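You operate a simulated robot arm through the tools that you are given. There is no shell and no other tool.

You run a simulated two-armed robot. Do the job below in one go: nothing can be reset, and whatever is moved stays where it is left.

## Task
Wipe the rust off the fat blue banded tube and oil a strip along its top.
Fine: wipe with the white cloth; oil with the blue cloth, pressed on the oily felt tray; put both back. A coat counts when it lies all over at full strength: go over it till it gets no stronger. What is to be rubbed or washed off counts as gone when no trace of it is left.

Only the result counts: the job must be done as asked and must still hold three seconds after the hand-in. Knocking over, shifting, dropping, spilling or breaking anything else fails it. Flat cloth is picked up by pressing the open fingertips on it (5 to 10 N) and closing them slowly along it; thin cloth reads only 2 to 8 mm in the jaws.

## Robot
Two 7-joint arms with fingered hands on one trunk that stands fixed in place. Base frame: the origin is at the foot of the trunk, x ahead of it, y to its left, z up. Readings come in cm, degrees, newtons and seconds.
The left shoulder is at [5, 21.4, 86.9], the right one opposite. With the tool pointing down near the work surface each hand reaches from about 28 to 86 cm from the base axis, measured 20 degrees to its own side. Payload 3 kg a hand.
The tool frame of a hand sits at the grasp point between the pads (the TCP): z along the fingers, y along the line on which they close. The tips reach 2.6 cm beyond it. Largest opening 13.2 cm; the body of the gripper starts 7.3 cm behind the TCP. The gripper is a hand of 3 fingers: y runs from the thumb to the fingers, the wrist lies at [0, 0, -22.9] in the tool frame.
Orientation is told as [roll, pitch, yaw] about the base's x, y, z axes, in that order, counted from this pose: with the fingers straight down and closing along the base's y, the tool's x points along the base's -x, its y along +y and its z along -z.

## Interface
- The arms move only by the tool servo_tool. It takes "left_rows", "right_rows" or both (then of equal length, played together; a hand with none holds still); each is one flat list of numbers, 6 for each row, row after row: the shift along the base's x, y, z in units of 50 mm (1.0 is 50 mm), then the turn, a rotation vector about the base's x, y, z in units of 5 degrees (1.0 is 5 degrees). In form: [x, y, z, wx, wy, wz, x, y, z, wx, wy, wz, ...]. A call has 1 to 20 rows; each row shifts and turns the commanded pose from where the row before left it. A call with a number of a shift or a turn outside -1 to 1 is refused whole. Rows are played at 5 a second. More than 5 cm and 8.6 degrees between two rows, and nothing of the call is played. A pose out of reach is approached as far as the arm can. The call stops where the force on the tool passes 40 N (or 10 N more than at its start, if that is more) or the arm is blocked; 0.2 s more then pass. In this call time passes only in rows, and 0.2 s behind the last. The reply holds the time, the measured pose of the TCP, the force on the tool along the base axes, the opening and the grip force, in the units named above and with some noise, with the torque about the TCP (base axes, N m) and any sound that the robot's microphone picked up, and new pictures: "pictures" is both (left out), scene, wrist or none (wrist: the cameras of the hands that moved).
- Cameras (640 x 400 px; columns grow to the right, rows downward): "scene" is now at [2.57, -4.03, 150.18]; the picture's right is [-0.47, -0.89, 0.00], its down [-0.55, 0.29, -0.78] and it looks along [0.69, -0.36, -0.62] (base axes); focal length 329 px, centre (320, 200). "left" rides on the left gripper at [-6.2, 0.3, -9.2] in its tool frame; the picture's right is [-0.05, -1.00, 0.00], its down [0.83, -0.04, -0.56] and it looks along [0.55, -0.03, 0.83] (tool axes); focal length 230 px, centre (320, 200). "right" rides on the right gripper at [6.2, 0.3, -9.2] in its tool frame; the picture's right is [-0.05, 1.00, 0.00], its down [-0.83, -0.04, -0.56] and it looks along [-0.55, -0.03, 0.83] (tool axes); focal length 230 px, centre (320, 200).
- finger_targets(finger1, finger2, thumb_bend, hand): sets how far each is bent, from 0 (flat) to 1 (curled in); at 0.3 the hand is open as for a grip, at 0.7 the pads meet at the TCP. One left out holds its place. A second passes; each finger stops where it meets its share of the squeeze, and holds until it gets a number again. It is the only way to open and close the hand. It gives what a move gives, with no picture; readings hold the bend of each and the force on the fingers (four entries, about 0 where the hand has none), thumb and palm.
- head_to(pan, tilt): turns the head with the scene camera to pan (to the left, within 86 degrees either way) and tilt (down, from -29 to 69), counted from straight ahead of the robot. It gives what a move gives, and a new picture of the scene camera.
- pixel_to_xyz(camera, pixels): for up to 12 pixels [column, row] of the newest picture of that camera ("zoom" is the newest enlarged one), the place [x, y, z] in the base frame of the surface seen there, good to about 0.3 cm. The clock stands still meanwhile.
- enlarge(camera, box): a new picture of the part [left, top, right, bottom] of that camera's present view, enlarged. The clock stands still meanwhile.
- close_job(): hands the job in; it is judged then, once.

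Open the grippers and draw the arms clear of the work before you hand the job in, unless the task says otherwise.

The tools are called after "Request:" by a JSON object that holds its "fn" and its "kwargs". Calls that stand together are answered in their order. servo_tool: Moves the arms, as the interface text tells. Its arguments: {"type":"object","properties":{"left_rows":{"type":"array"},"right_rows":{"type":"array"},"pictures":{"type":"string","enum":["both","scene","wrist","none"]}},"required":[]} The other tools are called the same way: finger_targets (finger1, finger2, thumb_bend, hand) moves the fingers one by one; head_to (pan, tilt) turns the head that bears the scene camera; pixel_to_xyz (camera, pixels) gives the place of the surface under pixels of a picture; enlarge (camera, box) takes an enlarged picture of a part of a camera's view; close_job () hands the job in.

At the start:

```text
time: 0.0
left_tool_pos: [43.48, 3.63, 122.84]
left_orientation: [-0.1, 0.0, -20.7]
left_wrist_force: [0.1, 0.3, -0.6]
left_ft_torque: [-0.03, -0.02, 0.0]
left_opening: 13.17
left_finger_force: 0.0
left_shape: jaw
left_bend: [0.3, 0.3, 0.3]
left_finger forces: [0.0, 0.0, 0.0, 0.0, 0.0, 0.1]
right_tool_pos: [35.23, -40.05, 121.53]
right_orientation: [0.1, 0.0, -20.6]
right_wrist_force: [-0.1, -0.3, -0.3]
right_ft_torque: [-0.03, 0.02, 0.04]
right_opening: 13.22
right_finger_force: 0.0
right_shape: jaw
right_bend: [0.3, 0.3, 0.3]
right_finger forces: [0.0, 0.0, 0.1, 0.0, 0.0, 0.0]
head pan, tilt: [-27.7, 38.4]
```

scene: 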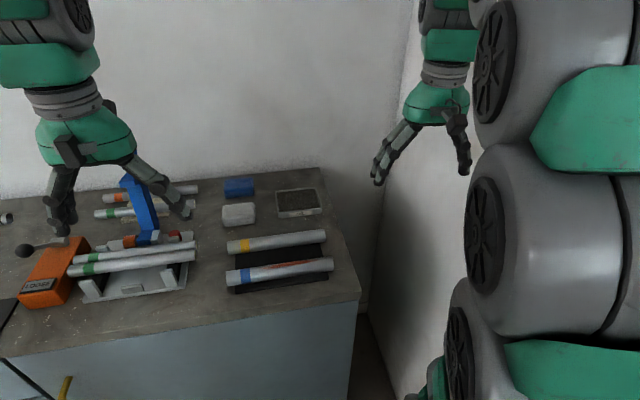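
right: 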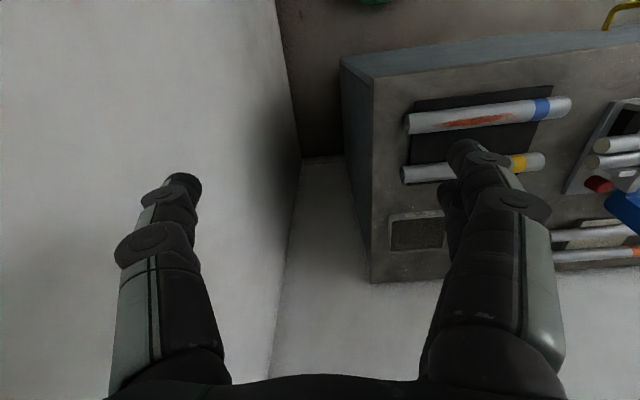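
left: 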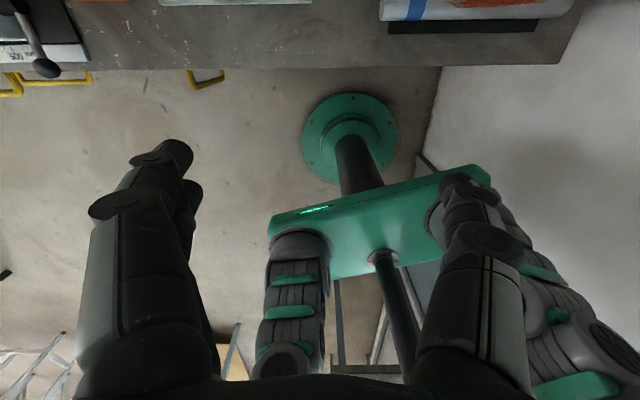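

The scene shows the blue banded rusty tube near (280,270), a yellow banded one at (275,242), the white cloth at (238,214), the blue cloth at (238,187) and the felt tray at (298,202). I enlarge that area first and measure places.

Request:
{"fn": "enlarge", "kwargs": {"camera": "scene", "box": [200, 160, 360, 300]}}

Request:
{"fn": "pixel_to_xyz", "kwargs": {"camera": "scene", "pixels": [[230, 277], [245, 273], [280, 269], [330, 264], [230, 246], [322, 235], [238, 214], [238, 187], [298, 202], [345, 280], [300, 225], [265, 205]]}}

```text
2.86 times, centred on (280, 230) of scene
```

zoom: 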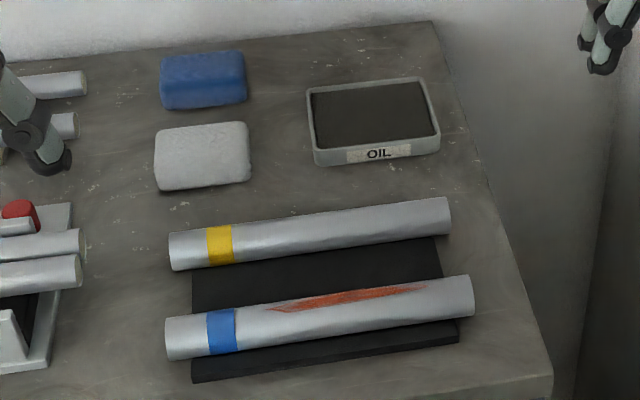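

```text
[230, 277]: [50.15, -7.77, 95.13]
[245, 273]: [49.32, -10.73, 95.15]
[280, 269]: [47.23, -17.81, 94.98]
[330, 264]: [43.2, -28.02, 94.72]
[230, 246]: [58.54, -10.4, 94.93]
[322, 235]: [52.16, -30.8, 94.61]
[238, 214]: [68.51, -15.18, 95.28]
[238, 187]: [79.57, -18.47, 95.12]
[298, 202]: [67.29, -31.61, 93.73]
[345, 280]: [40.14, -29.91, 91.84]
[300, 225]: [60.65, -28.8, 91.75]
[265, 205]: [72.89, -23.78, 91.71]
```

Table top is at z≈91.7 and the tube tops at ≈95. I look at the left part of the scene and the tube itself closer before moving.

Request:
{"fn": "enlarge", "kwargs": {"camera": "scene", "box": [0, 160, 210, 320]}}

Request:
{"fn": "enlarge", "kwargs": {"camera": "right", "box": [360, 60, 640, 290]}}

Request:
{"fn": "enlarge", "kwargs": {"camera": "scene", "box": [220, 220, 340, 300]}}

```text
2.50 times, centred on (105, 240) of scene
```

zoom: 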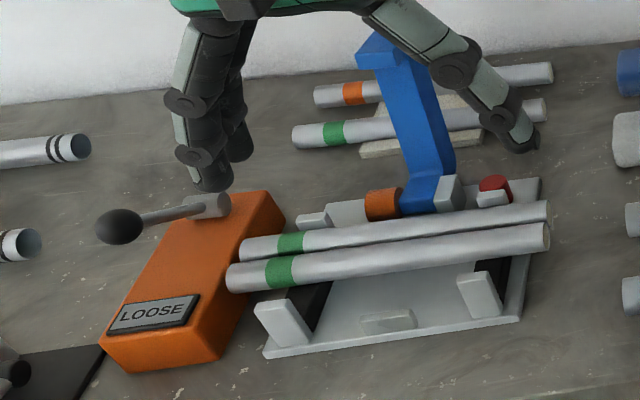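

```text
1.74 times, centred on (500, 175) of right
```

zoom: 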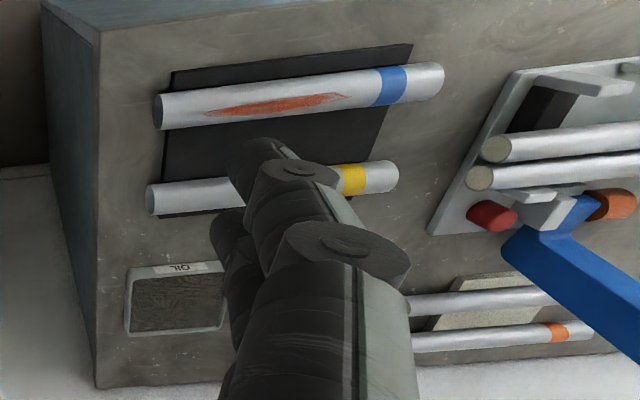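

```text
5.00 times, centred on (280, 260) of scene
```

zoom: 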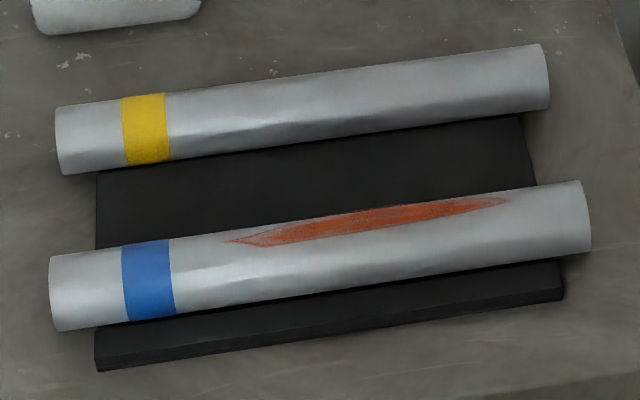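

Only one tube wears a blue band; the rust lies along its top. I now measure the corners of the pads, the felt tray, the mat and tube sides from an enlarged view.

Request:
{"fn": "enlarge", "kwargs": {"camera": "scene", "box": [210, 165, 335, 245]}}

```text
5.00 times, centred on (272, 205) of scene
```

zoom: 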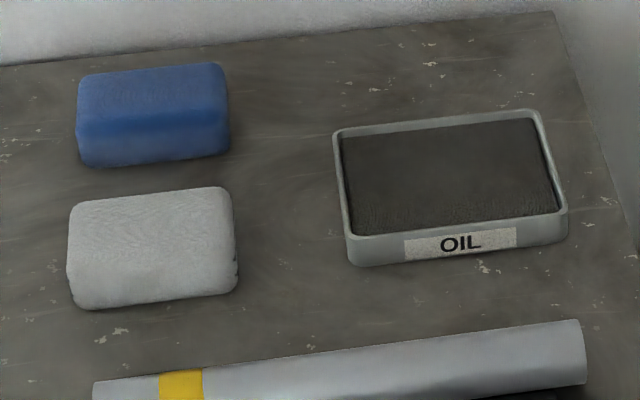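

The zoom shows white pad top corners near (80,205),(228,192),(232,270),(75,285); blue pad top (85,78),(215,66),(222,105),(85,120). I measure these.

Request:
{"fn": "pixel_to_xyz", "kwargs": {"camera": "zoom", "pixels": [[84, 208], [222, 196], [228, 260], [80, 275], [150, 295], [85, 82], [212, 70], [220, 110], [88, 122], [150, 92], [150, 148], [72, 250]]}}

Request:
{"fn": "pixel_to_xyz", "kwargs": {"camera": "zoom", "pixels": [[345, 135], [535, 115], [560, 210], [352, 240], [370, 150], [520, 135], [540, 195], [375, 215], [450, 175], [460, 243], [345, 262], [566, 235]]}}

```text
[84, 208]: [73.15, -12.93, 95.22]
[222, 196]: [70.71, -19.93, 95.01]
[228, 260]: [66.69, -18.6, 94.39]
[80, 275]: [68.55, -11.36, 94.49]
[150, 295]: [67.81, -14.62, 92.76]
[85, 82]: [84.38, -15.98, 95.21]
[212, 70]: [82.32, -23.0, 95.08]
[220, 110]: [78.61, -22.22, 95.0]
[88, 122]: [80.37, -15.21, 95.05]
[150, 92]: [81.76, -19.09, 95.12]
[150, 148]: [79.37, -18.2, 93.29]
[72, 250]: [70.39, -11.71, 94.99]
```

```text
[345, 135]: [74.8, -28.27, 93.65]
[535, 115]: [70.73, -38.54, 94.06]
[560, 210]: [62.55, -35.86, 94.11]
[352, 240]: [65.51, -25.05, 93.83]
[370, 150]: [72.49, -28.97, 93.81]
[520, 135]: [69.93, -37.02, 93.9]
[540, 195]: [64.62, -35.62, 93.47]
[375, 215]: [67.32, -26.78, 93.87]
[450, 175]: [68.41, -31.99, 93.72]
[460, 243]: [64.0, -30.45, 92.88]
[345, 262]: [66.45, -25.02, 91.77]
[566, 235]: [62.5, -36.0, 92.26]
```

I check where the walls are: the back wall at (260,130) and right wall at (400,250), and the table edges, so that the arm keeps clear.

Request:
{"fn": "pixel_to_xyz", "kwargs": {"camera": "scene", "pixels": [[260, 130], [200, 150], [340, 140], [385, 200], [400, 260], [320, 170], [240, 176], [360, 297], [395, 330], [400, 100]]}}

Request:
{"fn": "pixel_to_xyz", "kwargs": {"camera": "right", "pixels": [[60, 100], [60, 300], [240, 200], [330, 250], [330, 350], [480, 120], [415, 122], [565, 105], [430, 232], [520, 320]]}}

```text
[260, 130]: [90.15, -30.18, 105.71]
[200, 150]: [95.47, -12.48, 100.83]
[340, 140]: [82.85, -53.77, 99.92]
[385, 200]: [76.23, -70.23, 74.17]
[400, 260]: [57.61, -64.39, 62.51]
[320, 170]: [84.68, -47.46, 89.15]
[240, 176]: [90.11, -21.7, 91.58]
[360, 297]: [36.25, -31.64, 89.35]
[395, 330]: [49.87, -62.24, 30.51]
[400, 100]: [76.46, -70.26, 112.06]
```

```text
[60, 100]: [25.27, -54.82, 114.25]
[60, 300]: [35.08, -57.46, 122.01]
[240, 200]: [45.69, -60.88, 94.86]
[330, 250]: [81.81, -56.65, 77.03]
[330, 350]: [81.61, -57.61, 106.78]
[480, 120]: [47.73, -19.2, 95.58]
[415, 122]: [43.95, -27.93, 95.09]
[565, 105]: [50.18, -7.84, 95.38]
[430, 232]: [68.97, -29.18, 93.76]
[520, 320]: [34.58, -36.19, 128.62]
```

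The back wall is about 12 cm behind the blue pad and the right wall is far enough. I move the right hand over the white pad at (69.8,-15.7) high up, and draw the left hand aside to the left.

Request:
{"fn": "servo_tool", "kwargs": {"right_rows": [0.692, 0.487, -0.07, 0, 0, 0.028, 0.692, 0.487, -0.07, 0, 0, 0.028, 0.692, 0.487, -0.07, 0, 0, 0.028, 0.692, 0.487, -0.07, 0, 0, 0.028, 0.692, 0.487, -0.07, 0, 0, 0.028, 0.692, 0.487, -0.07, 0, 0, 0.028, 0.692, 0.487, -0.07, 0, 0, 0.028, 0.692, 0.487, -0.07, 0, 0, 0.028, 0.692, 0.487, -0.07, 0, 0, 0.028, 0.692, 0.487, -0.07, 0, 0, 0.028], "left_rows": [0, 0.4, 0.1, 0, 0, 0, 0, 0.4, 0.1, 0, 0, 0, 0, 0.4, 0.1, 0, 0, 0, 0, 0.4, 0.1, 0, 0, 0, 0, 0.4, 0.1, 0, 0, 0, 0, 0.4, 0.1, 0, 0, 0, 0, 0.4, 0, 0, 0, 0, 0, 0.4, 0, 0, 0, 0, 0, 0.4, 0, 0, 0, 0, 0, 0.4, 0, 0, 0, 0]}}

```text
time: 2.2
left_tool_pos: [43.47, 23.67, 125.98]
left_orientation: [0.1, 0.0, -20.6]
left_wrist_force: [-0.6, 0.7, -0.4]
left_ft_torque: [0.02, 0.0, 0.0]
left_opening: 13.19
left_finger_force: 0.0
left_shape: jaw
left_bend: [0.3, 0.3, 0.3]
left_finger forces: [0.0, 0.0, 0.0, 0.0, 0.0, 0.0]
right_tool_pos: [67.13, -17.6, 117.5]
right_orientation: [-0.1, 0.0, -19.4]
right_wrist_force: [-0.3, -0.2, -0.2]
right_ft_torque: [0.01, 0.02, 0.0]
right_opening: 13.18
right_finger_force: 0.1
right_shape: jaw
right_bend: [0.3, 0.3, 0.3]
right_finger forces: [0.1, 0.0, 0.1, 0.1, 0.0, 0.1]
right hand out of reach, approached as far as the arm can: row 9, 10
head pan, tilt: [-27.7, 38.4]
```

scene: 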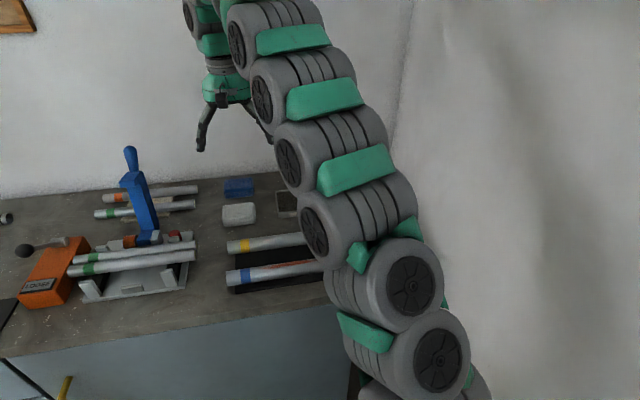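
right: 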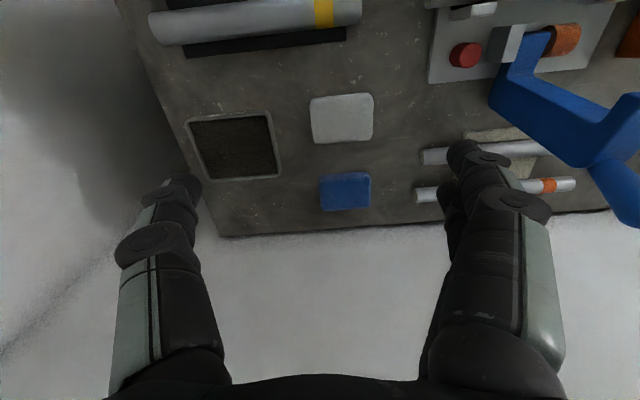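
left: 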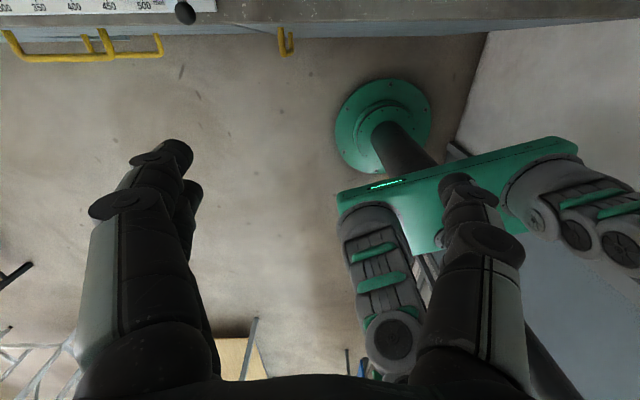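

The hand stopped slightly short at (67.1,-17.6,117.5) because of height reach; lower it will reach further. The pad is seen at (342,118) in the right picture; I lower straight by 9 cm and read where it comes.

Request:
{"fn": "servo_tool", "kwargs": {"right_rows": [0, 0, -0.6, 0, 0, 0, 0, 0, -0.6, 0, 0, 0, 0, 0, -0.6, 0, 0, 0], "pictures": "both"}}

```text
time: 3.0
left_tool_pos: [43.53, 23.62, 126.03]
left_orientation: [0.0, 0.0, -20.6]
left_wrist_force: [0.1, 1.4, 0.5]
left_ft_torque: [0.0, 0.02, 0.0]
left_opening: 13.16
left_finger_force: 0.1
left_shape: jaw
left_bend: [0.3, 0.3, 0.3]
left_finger forces: [0.0, 0.0, 0.1, 0.1, 0.0, 0.0]
right_tool_pos: [67.1, -17.69, 108.45]
right_orientation: [0.0, 0.0, -19.2]
right_wrist_force: [-0.9, -0.1, -0.7]
right_ft_torque: [0.0, 0.01, -0.01]
right_opening: 13.17
right_finger_force: 0.0
right_shape: jaw
right_bend: [0.3, 0.3, 0.3]
right_finger forces: [0.0, 0.0, 0.0, 0.0, 0.1, 0.0]
head pan, tilt: [-27.7, 38.4]
```

scene: 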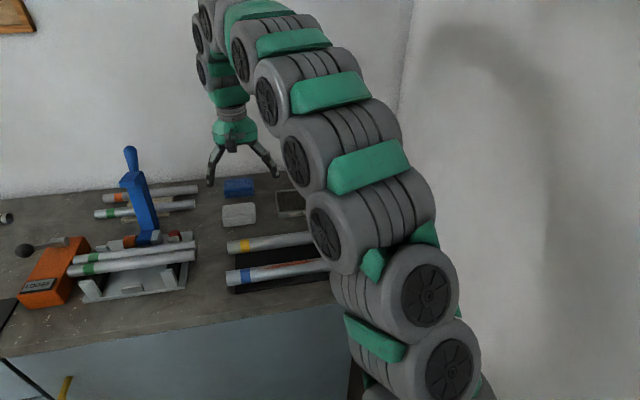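
right: 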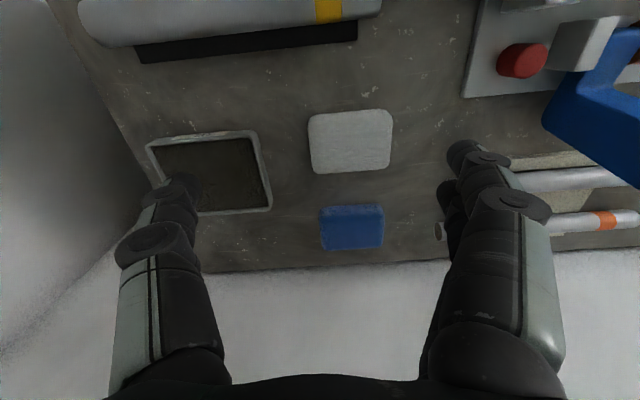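

The commanded pose was clamped to the reached one, so the hand sits at (67.1,-17.7,108.5). I remeasure both pads and the felt from the right camera.

Request:
{"fn": "pixel_to_xyz", "kwargs": {"camera": "right", "pixels": [[316, 120], [386, 115], [387, 164], [316, 168], [350, 140], [324, 214], [380, 212], [380, 240], [325, 243], [351, 225], [210, 170], [250, 150]]}}

Request:
{"fn": "enlarge", "kwargs": {"camera": "right", "box": [280, 90, 420, 260]}}

```text
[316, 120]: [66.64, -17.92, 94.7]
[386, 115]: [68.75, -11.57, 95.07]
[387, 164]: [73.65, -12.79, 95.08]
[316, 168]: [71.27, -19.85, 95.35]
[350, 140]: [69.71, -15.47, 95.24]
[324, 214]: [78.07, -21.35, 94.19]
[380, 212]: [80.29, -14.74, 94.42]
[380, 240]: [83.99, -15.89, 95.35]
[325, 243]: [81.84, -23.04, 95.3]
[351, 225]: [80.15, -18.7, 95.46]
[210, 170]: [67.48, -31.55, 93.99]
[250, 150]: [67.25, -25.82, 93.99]
```

```text
2.35 times, centred on (350, 175) of right
```

zoom: 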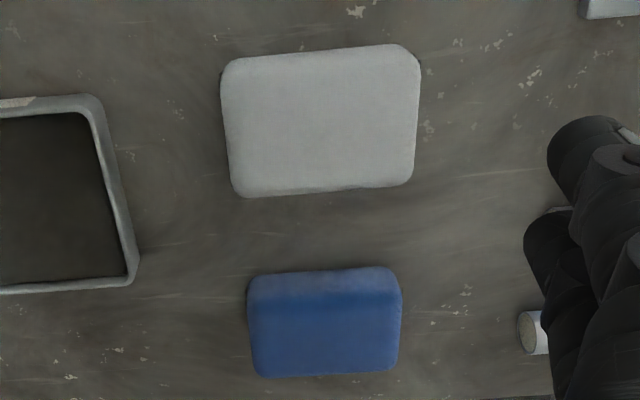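

White pad centre is (70.0,-15.6), about 8 x 5.7 cm, 3.4 high, long side parallel to the jaws' closing line. I centre over it and go down to z≈99.

Request:
{"fn": "servo_tool", "kwargs": {"right_rows": [0.29, 0.21, -0.4, 0, 0, 0, 0.29, 0.21, -0.5, 0, 0, 0, 0, 0, -0.5, 0, 0, 0, 0, 0, -0.5, 0, 0, 0], "pictures": "both"}}

```text
time: 4.0
left_tool_pos: [43.62, 23.71, 126.05]
left_orientation: [0.1, 0.0, -20.5]
left_wrist_force: [0.3, 0.6, 0.3]
left_ft_torque: [0.01, 0.0, 0.01]
left_opening: 13.2
left_finger_force: 0.2
left_shape: jaw
left_bend: [0.3, 0.3, 0.3]
left_finger forces: [0.0, 0.0, 0.1, 0.1, 0.0, 0.0]
right_tool_pos: [69.78, -15.62, 98.95]
right_orientation: [0.0, 0.1, -19.3]
right_wrist_force: [0.7, -0.2, 0.0]
right_ft_torque: [-0.03, 0.01, -0.01]
right_opening: 13.19
right_finger_force: 0.1
right_shape: jaw
right_bend: [0.3, 0.3, 0.3]
right_finger forces: [0.0, 0.0, 0.0, 0.0, 0.1, 0.0]
head pan, tilt: [-27.7, 38.4]
```

scene: 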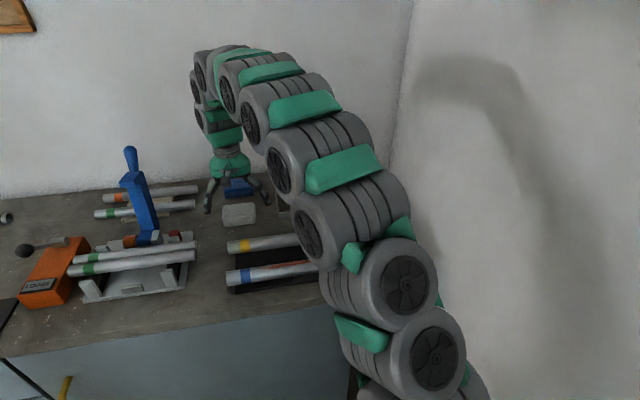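
right: 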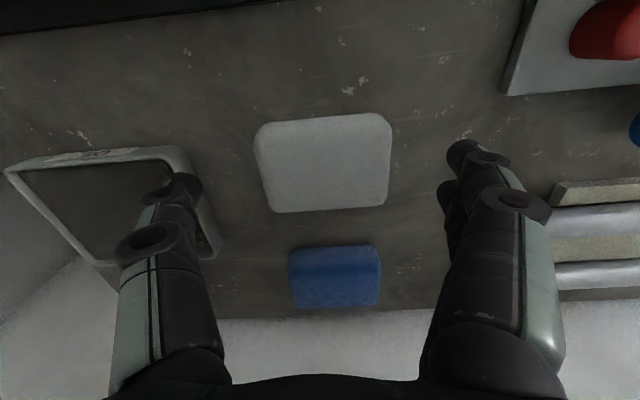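

The thumb at (180,190) hovers close to the tray's edge and the fingers near a tube on the right, so I narrow the opening to about 10 cm before going lower.

Request:
{"fn": "finger_targets", "kwargs": {"hand": "right", "finger1": 0.39, "finger2": 0.39, "thumb_bend": 0.39}}

Request:
{"fn": "enlarge", "kwargs": {"camera": "right", "box": [100, 60, 560, 348]}}

```text
time: 5.0
left_tool_pos: [43.5, 23.59, 126.18]
left_orientation: [0.0, 0.1, -20.6]
left_wrist_force: [-0.4, 0.8, -0.5]
left_ft_torque: [-0.01, 0.01, 0.03]
left_opening: 13.22
left_finger_force: 0.2
left_shape: jaw
left_bend: [0.3, 0.3, 0.3]
left_finger forces: [0.0, 0.0, 0.0, 0.0, 0.1, 0.1]
right_tool_pos: [69.97, -15.67, 98.99]
right_orientation: [0.0, 0.0, -19.2]
right_wrist_force: [0.2, -0.1, 0.5]
right_ft_torque: [0.0, -0.01, 0.0]
right_opening: 10.56
right_finger_force: 0.0
right_shape: fingers
right_bend: [0.39, 0.39, 0.39]
right_finger forces: [0.1, 0.1, 0.1, 0.1, 0.0, 0.0]
head pan, tilt: [-27.7, 38.4]
```

```text
1.39 times, centred on (330, 204) of right
```

zoom: 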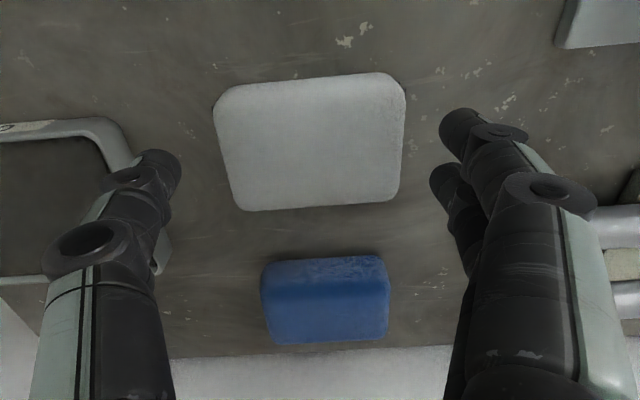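

The pad is centred between thumb and fingers (about (325,165) as expected). I lower 3.5 cm so that the tips come about 1 cm above the table.

Request:
{"fn": "servo_tool", "kwargs": {"right_rows": [0, 0, -0.35, 0, 0, 0, 0, 0, -0.35, 0, 0, 0], "pictures": "wrist"}}

```text
time: 5.6
left_tool_pos: [43.51, 23.65, 125.94]
left_orientation: [0.0, 0.0, -20.6]
left_wrist_force: [1.0, -0.1, 0.4]
left_ft_torque: [-0.02, 0.0, 0.0]
left_opening: 13.19
left_finger_force: 0.0
left_shape: jaw
left_bend: [0.3, 0.3, 0.3]
left_finger forces: [0.1, 0.0, 0.1, 0.0, 0.0, 0.0]
right_tool_pos: [69.94, -15.54, 95.62]
right_orientation: [0.1, -0.1, -19.3]
right_wrist_force: [0.4, -1.0, -0.6]
right_ft_torque: [-0.03, 0.01, -0.01]
right_opening: 10.58
right_finger_force: 0.1
right_shape: fingers
right_bend: [0.39, 0.39, 0.39]
right_finger forces: [0.1, 0.1, 0.1, 0.0, 0.0, 0.1]
head pan, tilt: [-27.7, 38.4]
```

right: 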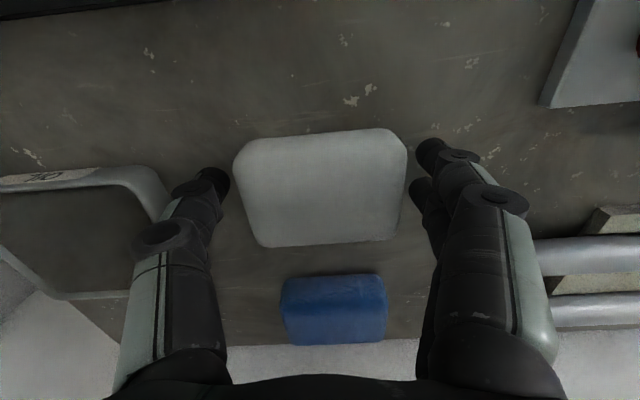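

I measure the fingertip places at (218,180) and (428,150), and their height over the table, before squeezing.

Request:
{"fn": "pixel_to_xyz", "kwargs": {"camera": "right", "pixels": [[215, 178], [428, 150], [420, 188], [225, 190], [240, 160], [404, 150], [248, 220], [398, 215], [320, 185]]}}

```text
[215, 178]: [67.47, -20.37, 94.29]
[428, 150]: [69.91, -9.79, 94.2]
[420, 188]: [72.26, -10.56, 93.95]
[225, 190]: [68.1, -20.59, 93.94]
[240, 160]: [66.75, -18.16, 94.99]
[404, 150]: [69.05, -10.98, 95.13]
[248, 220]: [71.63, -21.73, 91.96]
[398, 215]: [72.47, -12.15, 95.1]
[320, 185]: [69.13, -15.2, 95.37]
```

Tips are about z 93, alongside the pad ends. I lower 3 mm more and then close gently to see contact.

Request:
{"fn": "servo_tool", "kwargs": {"right_rows": [0, 0, -0.06, 0, 0, 0], "pictures": "none"}}

Request:
{"fn": "finger_targets", "kwargs": {"hand": "right", "finger1": 0.5, "finger2": 0.5, "thumb_bend": 0.5}}

```text
time: 6.0
left_tool_pos: [43.48, 23.66, 126.07]
left_orientation: [0.0, 0.0, -20.6]
left_wrist_force: [-0.1, 0.0, -0.2]
left_ft_torque: [0.02, -0.02, 0.01]
left_opening: 13.2
left_finger_force: 0.1
left_shape: jaw
left_bend: [0.3, 0.3, 0.3]
left_finger forces: [0.1, 0.0, 0.0, 0.0, 0.0, 0.0]
right_tool_pos: [69.88, -15.57, 95.2]
right_orientation: [-0.1, -0.1, -19.3]
right_wrist_force: [0.6, 0.3, 0.3]
right_ft_torque: [-0.03, 0.01, 0.0]
right_opening: 10.55
right_finger_force: 0.0
right_shape: fingers
right_bend: [0.39, 0.39, 0.39]
right_finger forces: [0.1, 0.0, 0.0, 0.0, 0.0, 0.0]
head pan, tilt: [-27.7, 38.4]
```

```text
time: 7.0
left_tool_pos: [43.46, 23.52, 126.04]
left_orientation: [0.0, 0.0, -20.5]
left_wrist_force: [0.1, 0.4, -0.8]
left_ft_torque: [0.02, -0.02, 0.01]
left_opening: 13.18
left_finger_force: 0.1
left_shape: jaw
left_bend: [0.3, 0.3, 0.3]
left_finger forces: [0.0, 0.0, 0.0, 0.1, 0.0, 0.1]
right_tool_pos: [69.89, -15.51, 95.29]
right_orientation: [-0.1, 0.0, -19.2]
right_wrist_force: [-0.1, 1.3, 0.8]
right_ft_torque: [0.04, 0.02, -0.03]
right_opening: 8.34
right_finger_force: 7.3
right_shape: fingers
right_bend: [0.45, 0.45, 0.47]
right_finger forces: [3.3, 3.7, 0.1, 0.0, 6.9, 0.0]
head pan, tilt: [-27.7, 38.4]
```

The pad is touched on both ends (8.3 cm, 7 N). I squeeze more so that it holds for wiping.

Request:
{"fn": "finger_targets", "kwargs": {"hand": "right", "finger1": 0.65, "finger2": 0.65, "thumb_bend": 0.65}}

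```text
time: 8.0
left_tool_pos: [43.62, 23.59, 126.03]
left_orientation: [-0.1, 0.1, -20.6]
left_wrist_force: [-0.5, 0.1, -0.1]
left_ft_torque: [0.02, -0.02, 0.0]
left_opening: 13.19
left_finger_force: 0.0
left_shape: jaw
left_bend: [0.3, 0.3, 0.3]
left_finger forces: [0.0, 0.0, 0.0, 0.0, 0.0, 0.0]
right_tool_pos: [69.91, -15.5, 95.35]
right_orientation: [0.0, 0.1, -19.2]
right_wrist_force: [-0.8, -1.7, 3.2]
right_ft_torque: [0.04, -0.04, 0.02]
right_opening: 8.19
right_finger_force: 21.6
right_shape: fingers
right_bend: [0.44, 0.44, 0.54]
right_finger forces: [10.7, 10.8, 0.0, 0.0, 22.4, 0.0]
head pan, tilt: [-27.7, 38.4]
```

Grip is 21.6 N at 8.2 cm. I lift 4 cm and look whether the pad comes along straight.

Request:
{"fn": "servo_tool", "kwargs": {"right_rows": [0, 0, 0.2, 0, 0, 0, 0, 0, 0.3, 0, 0, 0, 0, 0, 0.3, 0, 0, 0], "pictures": "both"}}

```text
time: 8.8
left_tool_pos: [43.57, 23.69, 126.05]
left_orientation: [0.1, 0.0, -20.6]
left_wrist_force: [-0.4, 0.0, 0.0]
left_ft_torque: [0.0, 0.0, -0.05]
left_opening: 13.21
left_finger_force: 0.1
left_shape: jaw
left_bend: [0.3, 0.3, 0.3]
left_finger forces: [0.0, 0.1, 0.1, 0.0, 0.1, 0.0]
right_tool_pos: [69.87, -15.58, 99.42]
right_orientation: [0.0, -0.1, -19.2]
right_wrist_force: [-0.2, 0.1, -0.2]
right_ft_torque: [0.01, 0.03, -0.07]
right_opening: 8.18
right_finger_force: 21.8
right_shape: fingers
right_bend: [0.44, 0.44, 0.54]
right_finger forces: [10.7, 11.0, 0.0, 0.0, 21.8, 0.1]
head pan, tilt: [-27.7, 38.4]
```

scene: 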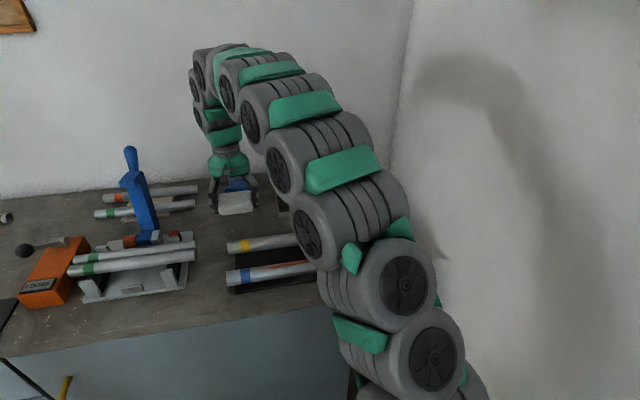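
right: 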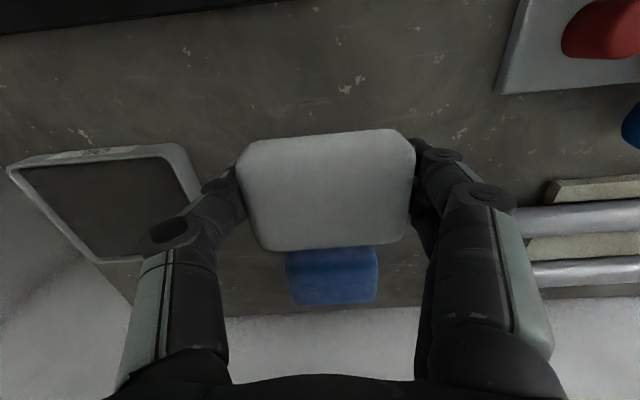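

The pad is held level, bottom about 3.6 cm below the TCP. I carry it high over to just ahead of the blue tube to view the tube with the wrist camera.

Request:
{"fn": "servo_tool", "kwargs": {"right_rows": [0, 0, 0.8, 0, 0, 0, 0, 0, 0.8, 0, 0, 0, -0.65, -0.04, 0.4, 0, 0, 0, -0.65, -0.04, 0.3, 0, 0, 0, -0.65, -0.04, 0.2, 0, 0, 0, -0.65, -0.04, 0, 0, 0, 0, -0.65, -0.04, 0, 0, 0, 0, -0.65, -0.04, 0, 0, 0, 0], "pictures": "both"}}

```text
time: 10.6
left_tool_pos: [43.59, 23.58, 126.02]
left_orientation: [0.0, 0.0, -20.6]
left_wrist_force: [-0.3, 0.4, -0.4]
left_ft_torque: [0.01, -0.01, -0.01]
left_opening: 13.16
left_finger_force: 0.0
left_shape: jaw
left_bend: [0.3, 0.3, 0.3]
left_finger forces: [0.0, 0.0, 0.0, 0.0, 0.1, 0.0]
right_tool_pos: [50.34, -16.71, 111.74]
right_orientation: [-0.1, 0.0, -19.2]
right_wrist_force: [0.1, 0.9, 0.3]
right_ft_torque: [0.0, 0.07, 0.01]
right_opening: 8.19
right_finger_force: 21.7
right_shape: fingers
right_bend: [0.44, 0.44, 0.54]
right_finger forces: [10.8, 10.8, 0.0, 0.0, 21.6, 0.0]
head pan, tilt: [-27.7, 38.4]
```

scene: 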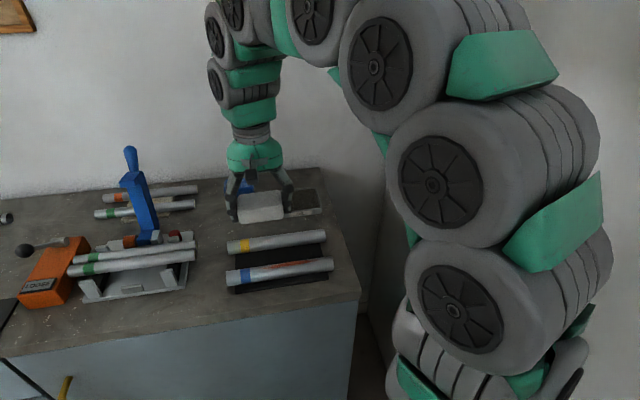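
right: 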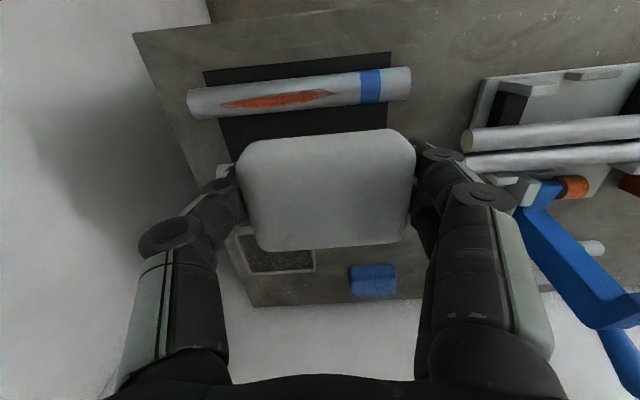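

The tube is well seen in the wrist picture between (190,103) and (410,82). I enlarge and measure its edges and top line.

Request:
{"fn": "enlarge", "kwargs": {"camera": "right", "box": [180, 50, 420, 150]}}

Request:
{"fn": "pixel_to_xyz", "kwargs": {"camera": "right", "pixels": [[192, 103], [220, 89], [220, 100], [220, 114], [300, 80], [300, 92], [300, 106], [390, 70], [390, 84], [390, 98], [406, 82], [250, 125]]}}

```text
2.67 times, centred on (300, 100) of right
```

zoom: 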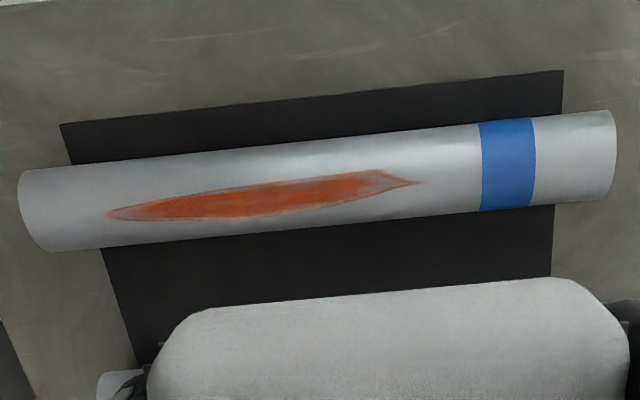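

```text
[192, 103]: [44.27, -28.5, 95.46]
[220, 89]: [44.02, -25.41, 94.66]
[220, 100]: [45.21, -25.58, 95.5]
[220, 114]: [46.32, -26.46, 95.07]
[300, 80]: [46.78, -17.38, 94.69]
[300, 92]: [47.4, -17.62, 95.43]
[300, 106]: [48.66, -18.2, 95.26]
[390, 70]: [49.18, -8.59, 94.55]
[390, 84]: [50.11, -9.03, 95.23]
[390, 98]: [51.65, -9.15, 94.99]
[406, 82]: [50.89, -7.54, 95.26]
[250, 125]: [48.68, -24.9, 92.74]
```

Tube axis line: about 17° yaw, through (47.6,-18.0), top z≈95.5, 22 cm long; rust spans roughly the middle 12 cm right at the top. I align the yaw by +2° and bring the pad over the rust, to just above contact.

Request:
{"fn": "servo_tool", "kwargs": {"right_rows": [-0.334, -0.32, -0.3, 0, 0, 0.2, -0.334, -0.32, -0.3, 0, 0, 0.2, 0, 0, -0.5, 0, 0, 0, 0, 0, -0.5, 0, 0, 0, 0, 0, -0.5, 0, 0, 0], "pictures": "both"}}

```text
time: 11.8
left_tool_pos: [43.41, 23.55, 126.11]
left_orientation: [0.0, 0.0, -20.6]
left_wrist_force: [0.5, -0.3, -0.4]
left_ft_torque: [0.02, 0.0, -0.01]
left_opening: 13.18
left_finger_force: 0.0
left_shape: jaw
left_bend: [0.3, 0.3, 0.3]
left_finger forces: [0.0, 0.0, 0.1, 0.0, 0.0, 0.0]
right_tool_pos: [47.11, -19.97, 101.22]
right_orientation: [0.0, -0.1, -17.2]
right_wrist_force: [-0.5, 1.0, -0.8]
right_ft_torque: [0.0, -0.03, 0.01]
right_opening: 8.18
right_finger_force: 21.2
right_shape: fingers
right_bend: [0.44, 0.44, 0.54]
right_finger forces: [10.7, 10.8, 0.0, 0.0, 21.4, 0.0]
head pan, tilt: [-27.7, 38.4]
```

scene: 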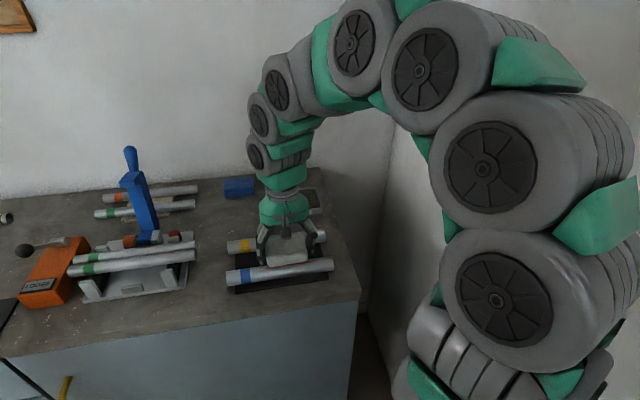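
right: 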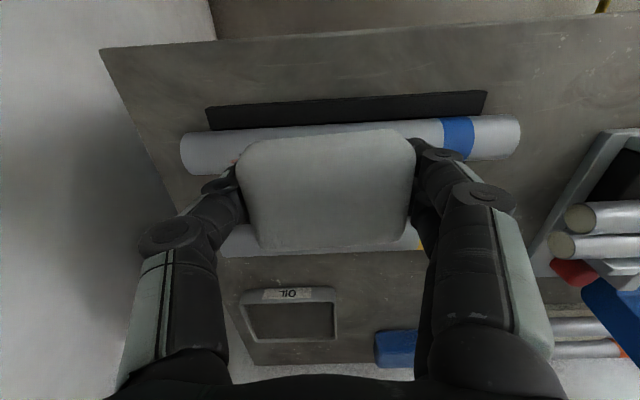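

Pad is over the rust, tube visible on both sides at rows 120–170. I descend slowly in small steps and read the force.

Request:
{"fn": "servo_tool", "kwargs": {"right_rows": [0, 0, -0.12, 0, 0, 0, 0, 0, -0.12, 0, 0, 0, 0, 0, -0.08, 0, 0, 0], "pictures": "none"}}

Request:
{"fn": "servo_tool", "kwargs": {"right_rows": [0, 0, -0.06, 0, 0, 0], "pictures": "none"}}

```text
time: 12.6
left_tool_pos: [43.4, 23.6, 125.99]
left_orientation: [0.1, 0.0, -20.6]
left_wrist_force: [0.9, -0.8, 0.7]
left_ft_torque: [0.01, -0.01, 0.0]
left_opening: 13.15
left_finger_force: 0.1
left_shape: jaw
left_bend: [0.3, 0.3, 0.3]
left_finger forces: [0.0, 0.0, 0.1, 0.1, 0.0, 0.0]
right_tool_pos: [47.02, -20.03, 99.61]
right_orientation: [0.0, 0.0, -17.2]
right_wrist_force: [0.0, 0.1, -1.1]
right_ft_torque: [-0.01, 0.03, 0.02]
right_opening: 8.21
right_finger_force: 21.2
right_shape: fingers
right_bend: [0.44, 0.44, 0.54]
right_finger forces: [10.7, 10.6, 0.1, 0.0, 21.5, 0.1]
head pan, tilt: [-27.7, 38.4]
```

```text
time: 13.0
left_tool_pos: [43.47, 23.67, 125.89]
left_orientation: [0.0, 0.1, -20.6]
left_wrist_force: [0.4, -0.5, 0.3]
left_ft_torque: [0.01, 0.02, 0.0]
left_opening: 13.18
left_finger_force: 0.1
left_shape: jaw
left_bend: [0.3, 0.3, 0.3]
left_finger forces: [0.0, 0.0, 0.0, 0.0, 0.1, 0.0]
right_tool_pos: [47.03, -19.88, 99.32]
right_orientation: [0.1, 0.0, -17.3]
right_wrist_force: [-0.2, -0.4, -0.3]
right_ft_torque: [0.0, 0.03, -0.03]
right_opening: 8.2
right_finger_force: 22.0
right_shape: fingers
right_bend: [0.44, 0.44, 0.54]
right_finger forces: [10.7, 10.7, 0.0, 0.1, 21.4, 0.1]
head pan, tilt: [-27.7, 38.4]
```

No contact force yet at z=99.3. I go on down in 1.5 mm steps.

Request:
{"fn": "servo_tool", "kwargs": {"right_rows": [0, 0, -0.03, 0, 0, 0], "pictures": "none"}}

Request:
{"fn": "servo_tool", "kwargs": {"right_rows": [0, 0, -0.03, 0, 0, 0], "pictures": "none"}}

Request:
{"fn": "servo_tool", "kwargs": {"right_rows": [0, 0, -0.03, 0, 0, 0], "pictures": "none"}}

```text
time: 13.4
left_tool_pos: [43.54, 23.57, 126.12]
left_orientation: [0.1, 0.0, -20.6]
left_wrist_force: [-0.1, 0.5, 0.1]
left_ft_torque: [0.02, 0.0, 0.01]
left_opening: 13.2
left_finger_force: 0.2
left_shape: jaw
left_bend: [0.3, 0.3, 0.3]
left_finger forces: [0.0, 0.0, 0.0, 0.0, 0.0, 0.0]
right_tool_pos: [47.08, -19.96, 99.2]
right_orientation: [0.0, 0.0, -17.2]
right_wrist_force: [0.2, -0.5, -0.3]
right_ft_torque: [0.01, -0.01, 0.04]
right_opening: 8.19
right_finger_force: 21.6
right_shape: fingers
right_bend: [0.44, 0.44, 0.54]
right_finger forces: [10.7, 10.5, 0.0, 0.0, 21.4, 0.0]
head pan, tilt: [-27.7, 38.4]
```

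```text
time: 13.8
left_tool_pos: [43.6, 23.6, 126.03]
left_orientation: [0.0, 0.1, -20.6]
left_wrist_force: [-0.2, -1.3, -0.2]
left_ft_torque: [0.01, -0.03, 0.04]
left_opening: 13.18
left_finger_force: 0.0
left_shape: jaw
left_bend: [0.3, 0.3, 0.3]
left_finger forces: [0.0, 0.0, 0.0, 0.1, 0.0, 0.0]
right_tool_pos: [47.02, -19.9, 99.08]
right_orientation: [0.0, 0.0, -17.2]
right_wrist_force: [0.2, 0.2, -0.2]
right_ft_torque: [0.0, -0.02, -0.02]
right_opening: 8.22
right_finger_force: 20.9
right_shape: fingers
right_bend: [0.44, 0.44, 0.54]
right_finger forces: [10.7, 10.6, 0.1, 0.0, 21.4, 0.0]
head pan, tilt: [-27.7, 38.4]
```

```text
time: 14.2
left_tool_pos: [43.53, 23.62, 125.99]
left_orientation: [0.0, -0.1, -20.6]
left_wrist_force: [0.0, -0.1, -0.6]
left_ft_torque: [0.0, 0.0, 0.01]
left_opening: 13.19
left_finger_force: 0.1
left_shape: jaw
left_bend: [0.3, 0.3, 0.3]
left_finger forces: [0.0, 0.1, 0.0, 0.1, 0.0, 0.0]
right_tool_pos: [47.08, -19.82, 99.03]
right_orientation: [0.1, 0.0, -17.2]
right_wrist_force: [0.1, -0.6, -0.4]
right_ft_torque: [0.03, 0.01, -0.01]
right_opening: 8.2
right_finger_force: 21.6
right_shape: fingers
right_bend: [0.44, 0.44, 0.54]
right_finger forces: [10.7, 10.6, 0.0, 0.0, 21.5, 0.1]
head pan, tilt: [-27.7, 38.4]
```

Still free at z≈98.95. I continue in 1.5 mm steps.

Request:
{"fn": "servo_tool", "kwargs": {"right_rows": [0, 0, -0.03, 0, 0, 0], "pictures": "none"}}

Request:
{"fn": "servo_tool", "kwargs": {"right_rows": [0, 0, -0.03, 0, 0, 0], "pictures": "none"}}

Request:
{"fn": "servo_tool", "kwargs": {"right_rows": [0, 0, -0.03, 0, 0, 0], "pictures": "wrist"}}

```text
time: 14.6
left_tool_pos: [43.39, 23.53, 125.97]
left_orientation: [0.0, 0.0, -20.6]
left_wrist_force: [0.1, -0.2, 0.5]
left_ft_torque: [-0.02, -0.05, -0.03]
left_opening: 13.17
left_finger_force: 0.0
left_shape: jaw
left_bend: [0.3, 0.3, 0.3]
left_finger forces: [0.0, 0.1, 0.1, 0.0, 0.0, 0.0]
right_tool_pos: [46.95, -19.88, 98.85]
right_orientation: [0.0, 0.0, -17.3]
right_wrist_force: [0.1, -0.1, -0.4]
right_ft_torque: [0.02, 0.03, 0.01]
right_opening: 8.18
right_finger_force: 21.8
right_shape: fingers
right_bend: [0.44, 0.44, 0.54]
right_finger forces: [10.7, 10.6, 0.0, 0.0, 21.4, 0.0]
head pan, tilt: [-27.7, 38.4]
```

```text
time: 15.0
left_tool_pos: [43.39, 23.63, 126.15]
left_orientation: [0.0, 0.0, -20.7]
left_wrist_force: [-0.1, -0.7, 0.1]
left_ft_torque: [0.0, 0.0, 0.03]
left_opening: 13.19
left_finger_force: 0.0
left_shape: jaw
left_bend: [0.3, 0.3, 0.3]
left_finger forces: [0.0, 0.0, 0.0, 0.0, 0.0, 0.1]
right_tool_pos: [46.98, -20.0, 98.65]
right_orientation: [0.0, 0.0, -17.1]
right_wrist_force: [-0.5, -0.8, 4.6]
right_ft_torque: [0.24, -0.07, 0.0]
right_opening: 8.17
right_finger_force: 21.7
right_shape: fingers
right_bend: [0.44, 0.44, 0.55]
right_finger forces: [10.6, 10.6, 0.0, 0.1, 21.7, 0.1]
head pan, tilt: [-27.7, 38.4]
```

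```text
time: 15.4
left_tool_pos: [43.55, 23.52, 125.99]
left_orientation: [0.0, 0.0, -20.6]
left_wrist_force: [0.0, -0.2, -0.4]
left_ft_torque: [0.01, -0.01, -0.01]
left_opening: 13.18
left_finger_force: 0.0
left_shape: jaw
left_bend: [0.3, 0.3, 0.3]
left_finger forces: [0.0, 0.0, 0.0, 0.0, 0.0, 0.1]
right_tool_pos: [47.08, -19.99, 98.53]
right_orientation: [0.1, -0.2, -17.2]
right_wrist_force: [-0.9, -2.0, 15.8]
right_ft_torque: [0.63, -0.23, 0.01]
right_opening: 8.19
right_finger_force: 21.0
right_shape: fingers
right_bend: [0.44, 0.43, 0.55]
right_finger forces: [9.9, 9.8, 0.0, 0.0, 22.2, 0.1]
head pan, tilt: [-27.7, 38.4]
```

right: 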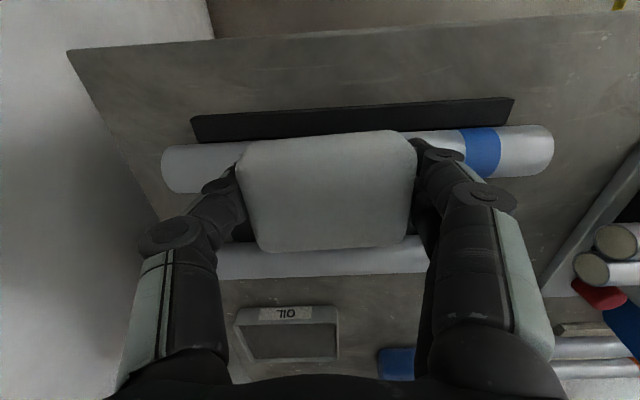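

Contact began at z≈98.7; now 15.8 N, but the torque 0.63 N m shows the pressure sits about 4 cm toward the finger side, so the pad rides on one end. I look closely at the pad ends.

Request:
{"fn": "enlarge", "kwargs": {"camera": "right", "box": [150, 90, 570, 300]}}

Request:
{"fn": "enlarge", "kwargs": {"camera": "scene", "box": [220, 200, 350, 300]}}

```text
1.52 times, centred on (360, 195) of right
```

zoom: 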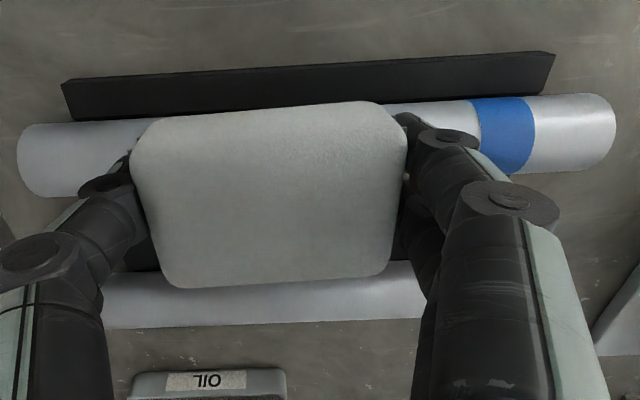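

```text
4.00 times, centred on (285, 250) of scene
```

zoom: 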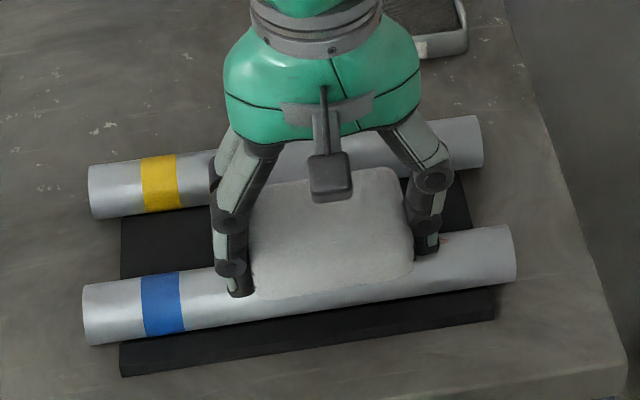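

The pad looks level within a degree, the finger end just carries the load. I ease up 1 mm and roll the hand 1° so the thumb end comes down, then read the torque.

Request:
{"fn": "servo_tool", "kwargs": {"right_rows": [0, 0, 0.02, 0.19, -0.058, 0], "pictures": "none"}}

```text
time: 15.8
left_tool_pos: [43.44, 23.65, 125.91]
left_orientation: [-0.1, 0.0, -20.6]
left_wrist_force: [-0.1, -0.9, 0.6]
left_ft_torque: [0.0, -0.01, 0.0]
left_opening: 13.18
left_finger_force: 0.0
left_shape: jaw
left_bend: [0.3, 0.3, 0.3]
left_finger forces: [0.0, 0.1, 0.0, 0.0, 0.0, 0.0]
right_tool_pos: [47.06, -19.99, 98.66]
right_orientation: [1.0, -0.1, -17.2]
right_wrist_force: [0.1, -0.6, 20.2]
right_ft_torque: [-0.55, 0.16, -0.04]
right_opening: 8.22
right_finger_force: 27.2
right_shape: fingers
right_bend: [0.44, 0.43, 0.55]
right_finger forces: [9.8, 9.7, 0.0, 0.0, 35.5, 0.1]
head pan, tilt: [-27.7, 38.4]
```

Now the load went to the thumb side (torque -0.55, 20 N). I roll back 0.4° and ease 1 mm.

Request:
{"fn": "servo_tool", "kwargs": {"right_rows": [0, 0, 0.02, -0.076, 0.023, 0], "pictures": "none"}}

```text
time: 16.2
left_tool_pos: [43.52, 23.64, 126.01]
left_orientation: [0.1, 0.0, -20.6]
left_wrist_force: [0.3, -0.6, 1.1]
left_ft_torque: [-0.02, 0.01, -0.03]
left_opening: 13.22
left_finger_force: 0.1
left_shape: jaw
left_bend: [0.3, 0.3, 0.3]
left_finger forces: [0.0, 0.0, 0.0, 0.1, 0.0, 0.0]
right_tool_pos: [47.05, -19.96, 98.64]
right_orientation: [0.7, 0.0, -17.2]
right_wrist_force: [0.6, 0.8, 6.5]
right_ft_torque: [0.28, -0.15, -0.07]
right_opening: 8.22
right_finger_force: 21.3
right_shape: fingers
right_bend: [0.44, 0.43, 0.55]
right_finger forces: [10.6, 10.7, 0.0, 0.0, 20.8, 0.1]
head pan, tilt: [-27.7, 38.4]
```

6.5 N, slightly on the finger end. I trim +0.2°, press a touch, and make the first slow strokes along the tube (4 cm toward the thumb end, then back).

Request:
{"fn": "servo_tool", "kwargs": {"right_rows": [0, 0, -0.01, 0.038, -0.012, 0, -0.058, -0.191, 0, 0, 0, 0, -0.058, -0.191, 0, 0, 0, 0, -0.058, -0.191, 0, 0, 0, 0, -0.058, -0.191, 0, 0, 0, 0], "pictures": "none"}}

Request:
{"fn": "servo_tool", "kwargs": {"right_rows": [0.058, 0.191, 0, 0, 0, 0, 0.058, 0.191, 0, 0, 0, 0, 0.058, 0.191, 0, 0, 0, 0, 0.058, 0.191, 0, 0, 0, 0], "pictures": "both"}}

```text
time: 17.4
left_tool_pos: [43.53, 23.66, 126.1]
left_orientation: [-0.1, 0.0, -20.6]
left_wrist_force: [1.5, -0.3, -0.8]
left_ft_torque: [0.0, 0.02, 0.01]
left_opening: 13.2
left_finger_force: 0.0
left_shape: jaw
left_bend: [0.3, 0.3, 0.3]
left_finger forces: [0.0, 0.0, 0.0, 0.1, 0.0, 0.0]
right_tool_pos: [45.88, -23.86, 98.61]
right_orientation: [0.7, 0.1, -17.1]
right_wrist_force: [0.9, 1.8, 3.4]
right_ft_torque: [0.22, -0.04, -0.02]
right_opening: 8.15
right_finger_force: 21.4
right_shape: fingers
right_bend: [0.44, 0.43, 0.56]
right_finger forces: [10.7, 10.7, 0.0, 0.0, 20.1, 0.0]
head pan, tilt: [-27.7, 38.4]
```

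```text
time: 18.4
left_tool_pos: [43.61, 23.64, 125.95]
left_orientation: [0.0, 0.0, -20.6]
left_wrist_force: [1.8, -0.8, -0.8]
left_ft_torque: [-0.01, 0.0, 0.0]
left_opening: 13.17
left_finger_force: 0.0
left_shape: jaw
left_bend: [0.3, 0.3, 0.3]
left_finger forces: [0.0, 0.0, 0.1, 0.0, 0.0, 0.0]
right_tool_pos: [47.09, -20.0, 98.66]
right_orientation: [0.8, 0.0, -17.1]
right_wrist_force: [-0.5, -0.6, 1.9]
right_ft_torque: [0.09, -0.01, 0.03]
right_opening: 8.17
right_finger_force: 20.4
right_shape: fingers
right_bend: [0.44, 0.43, 0.56]
right_finger forces: [10.0, 10.0, 0.0, 0.0, 20.9, 0.0]
head pan, tilt: [-27.7, 38.4]
```

scene: 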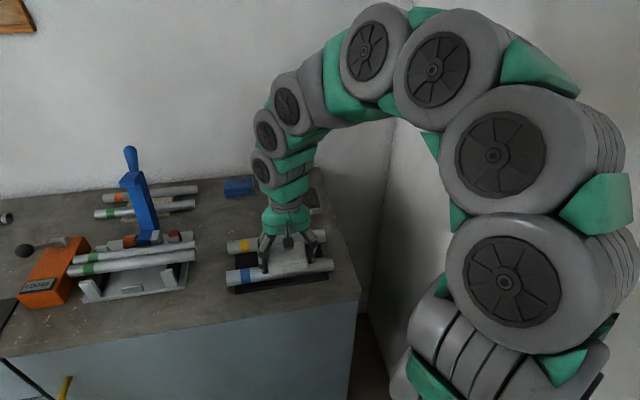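
right: 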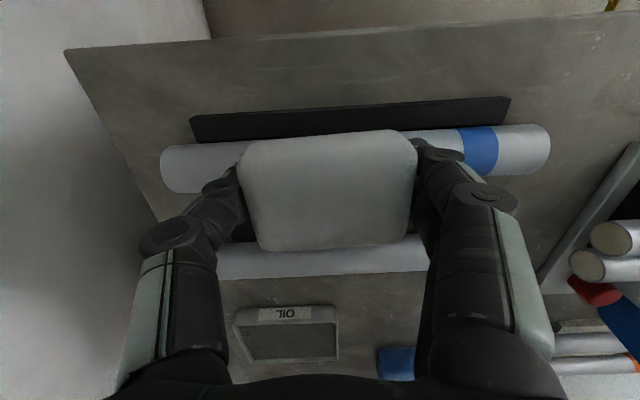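

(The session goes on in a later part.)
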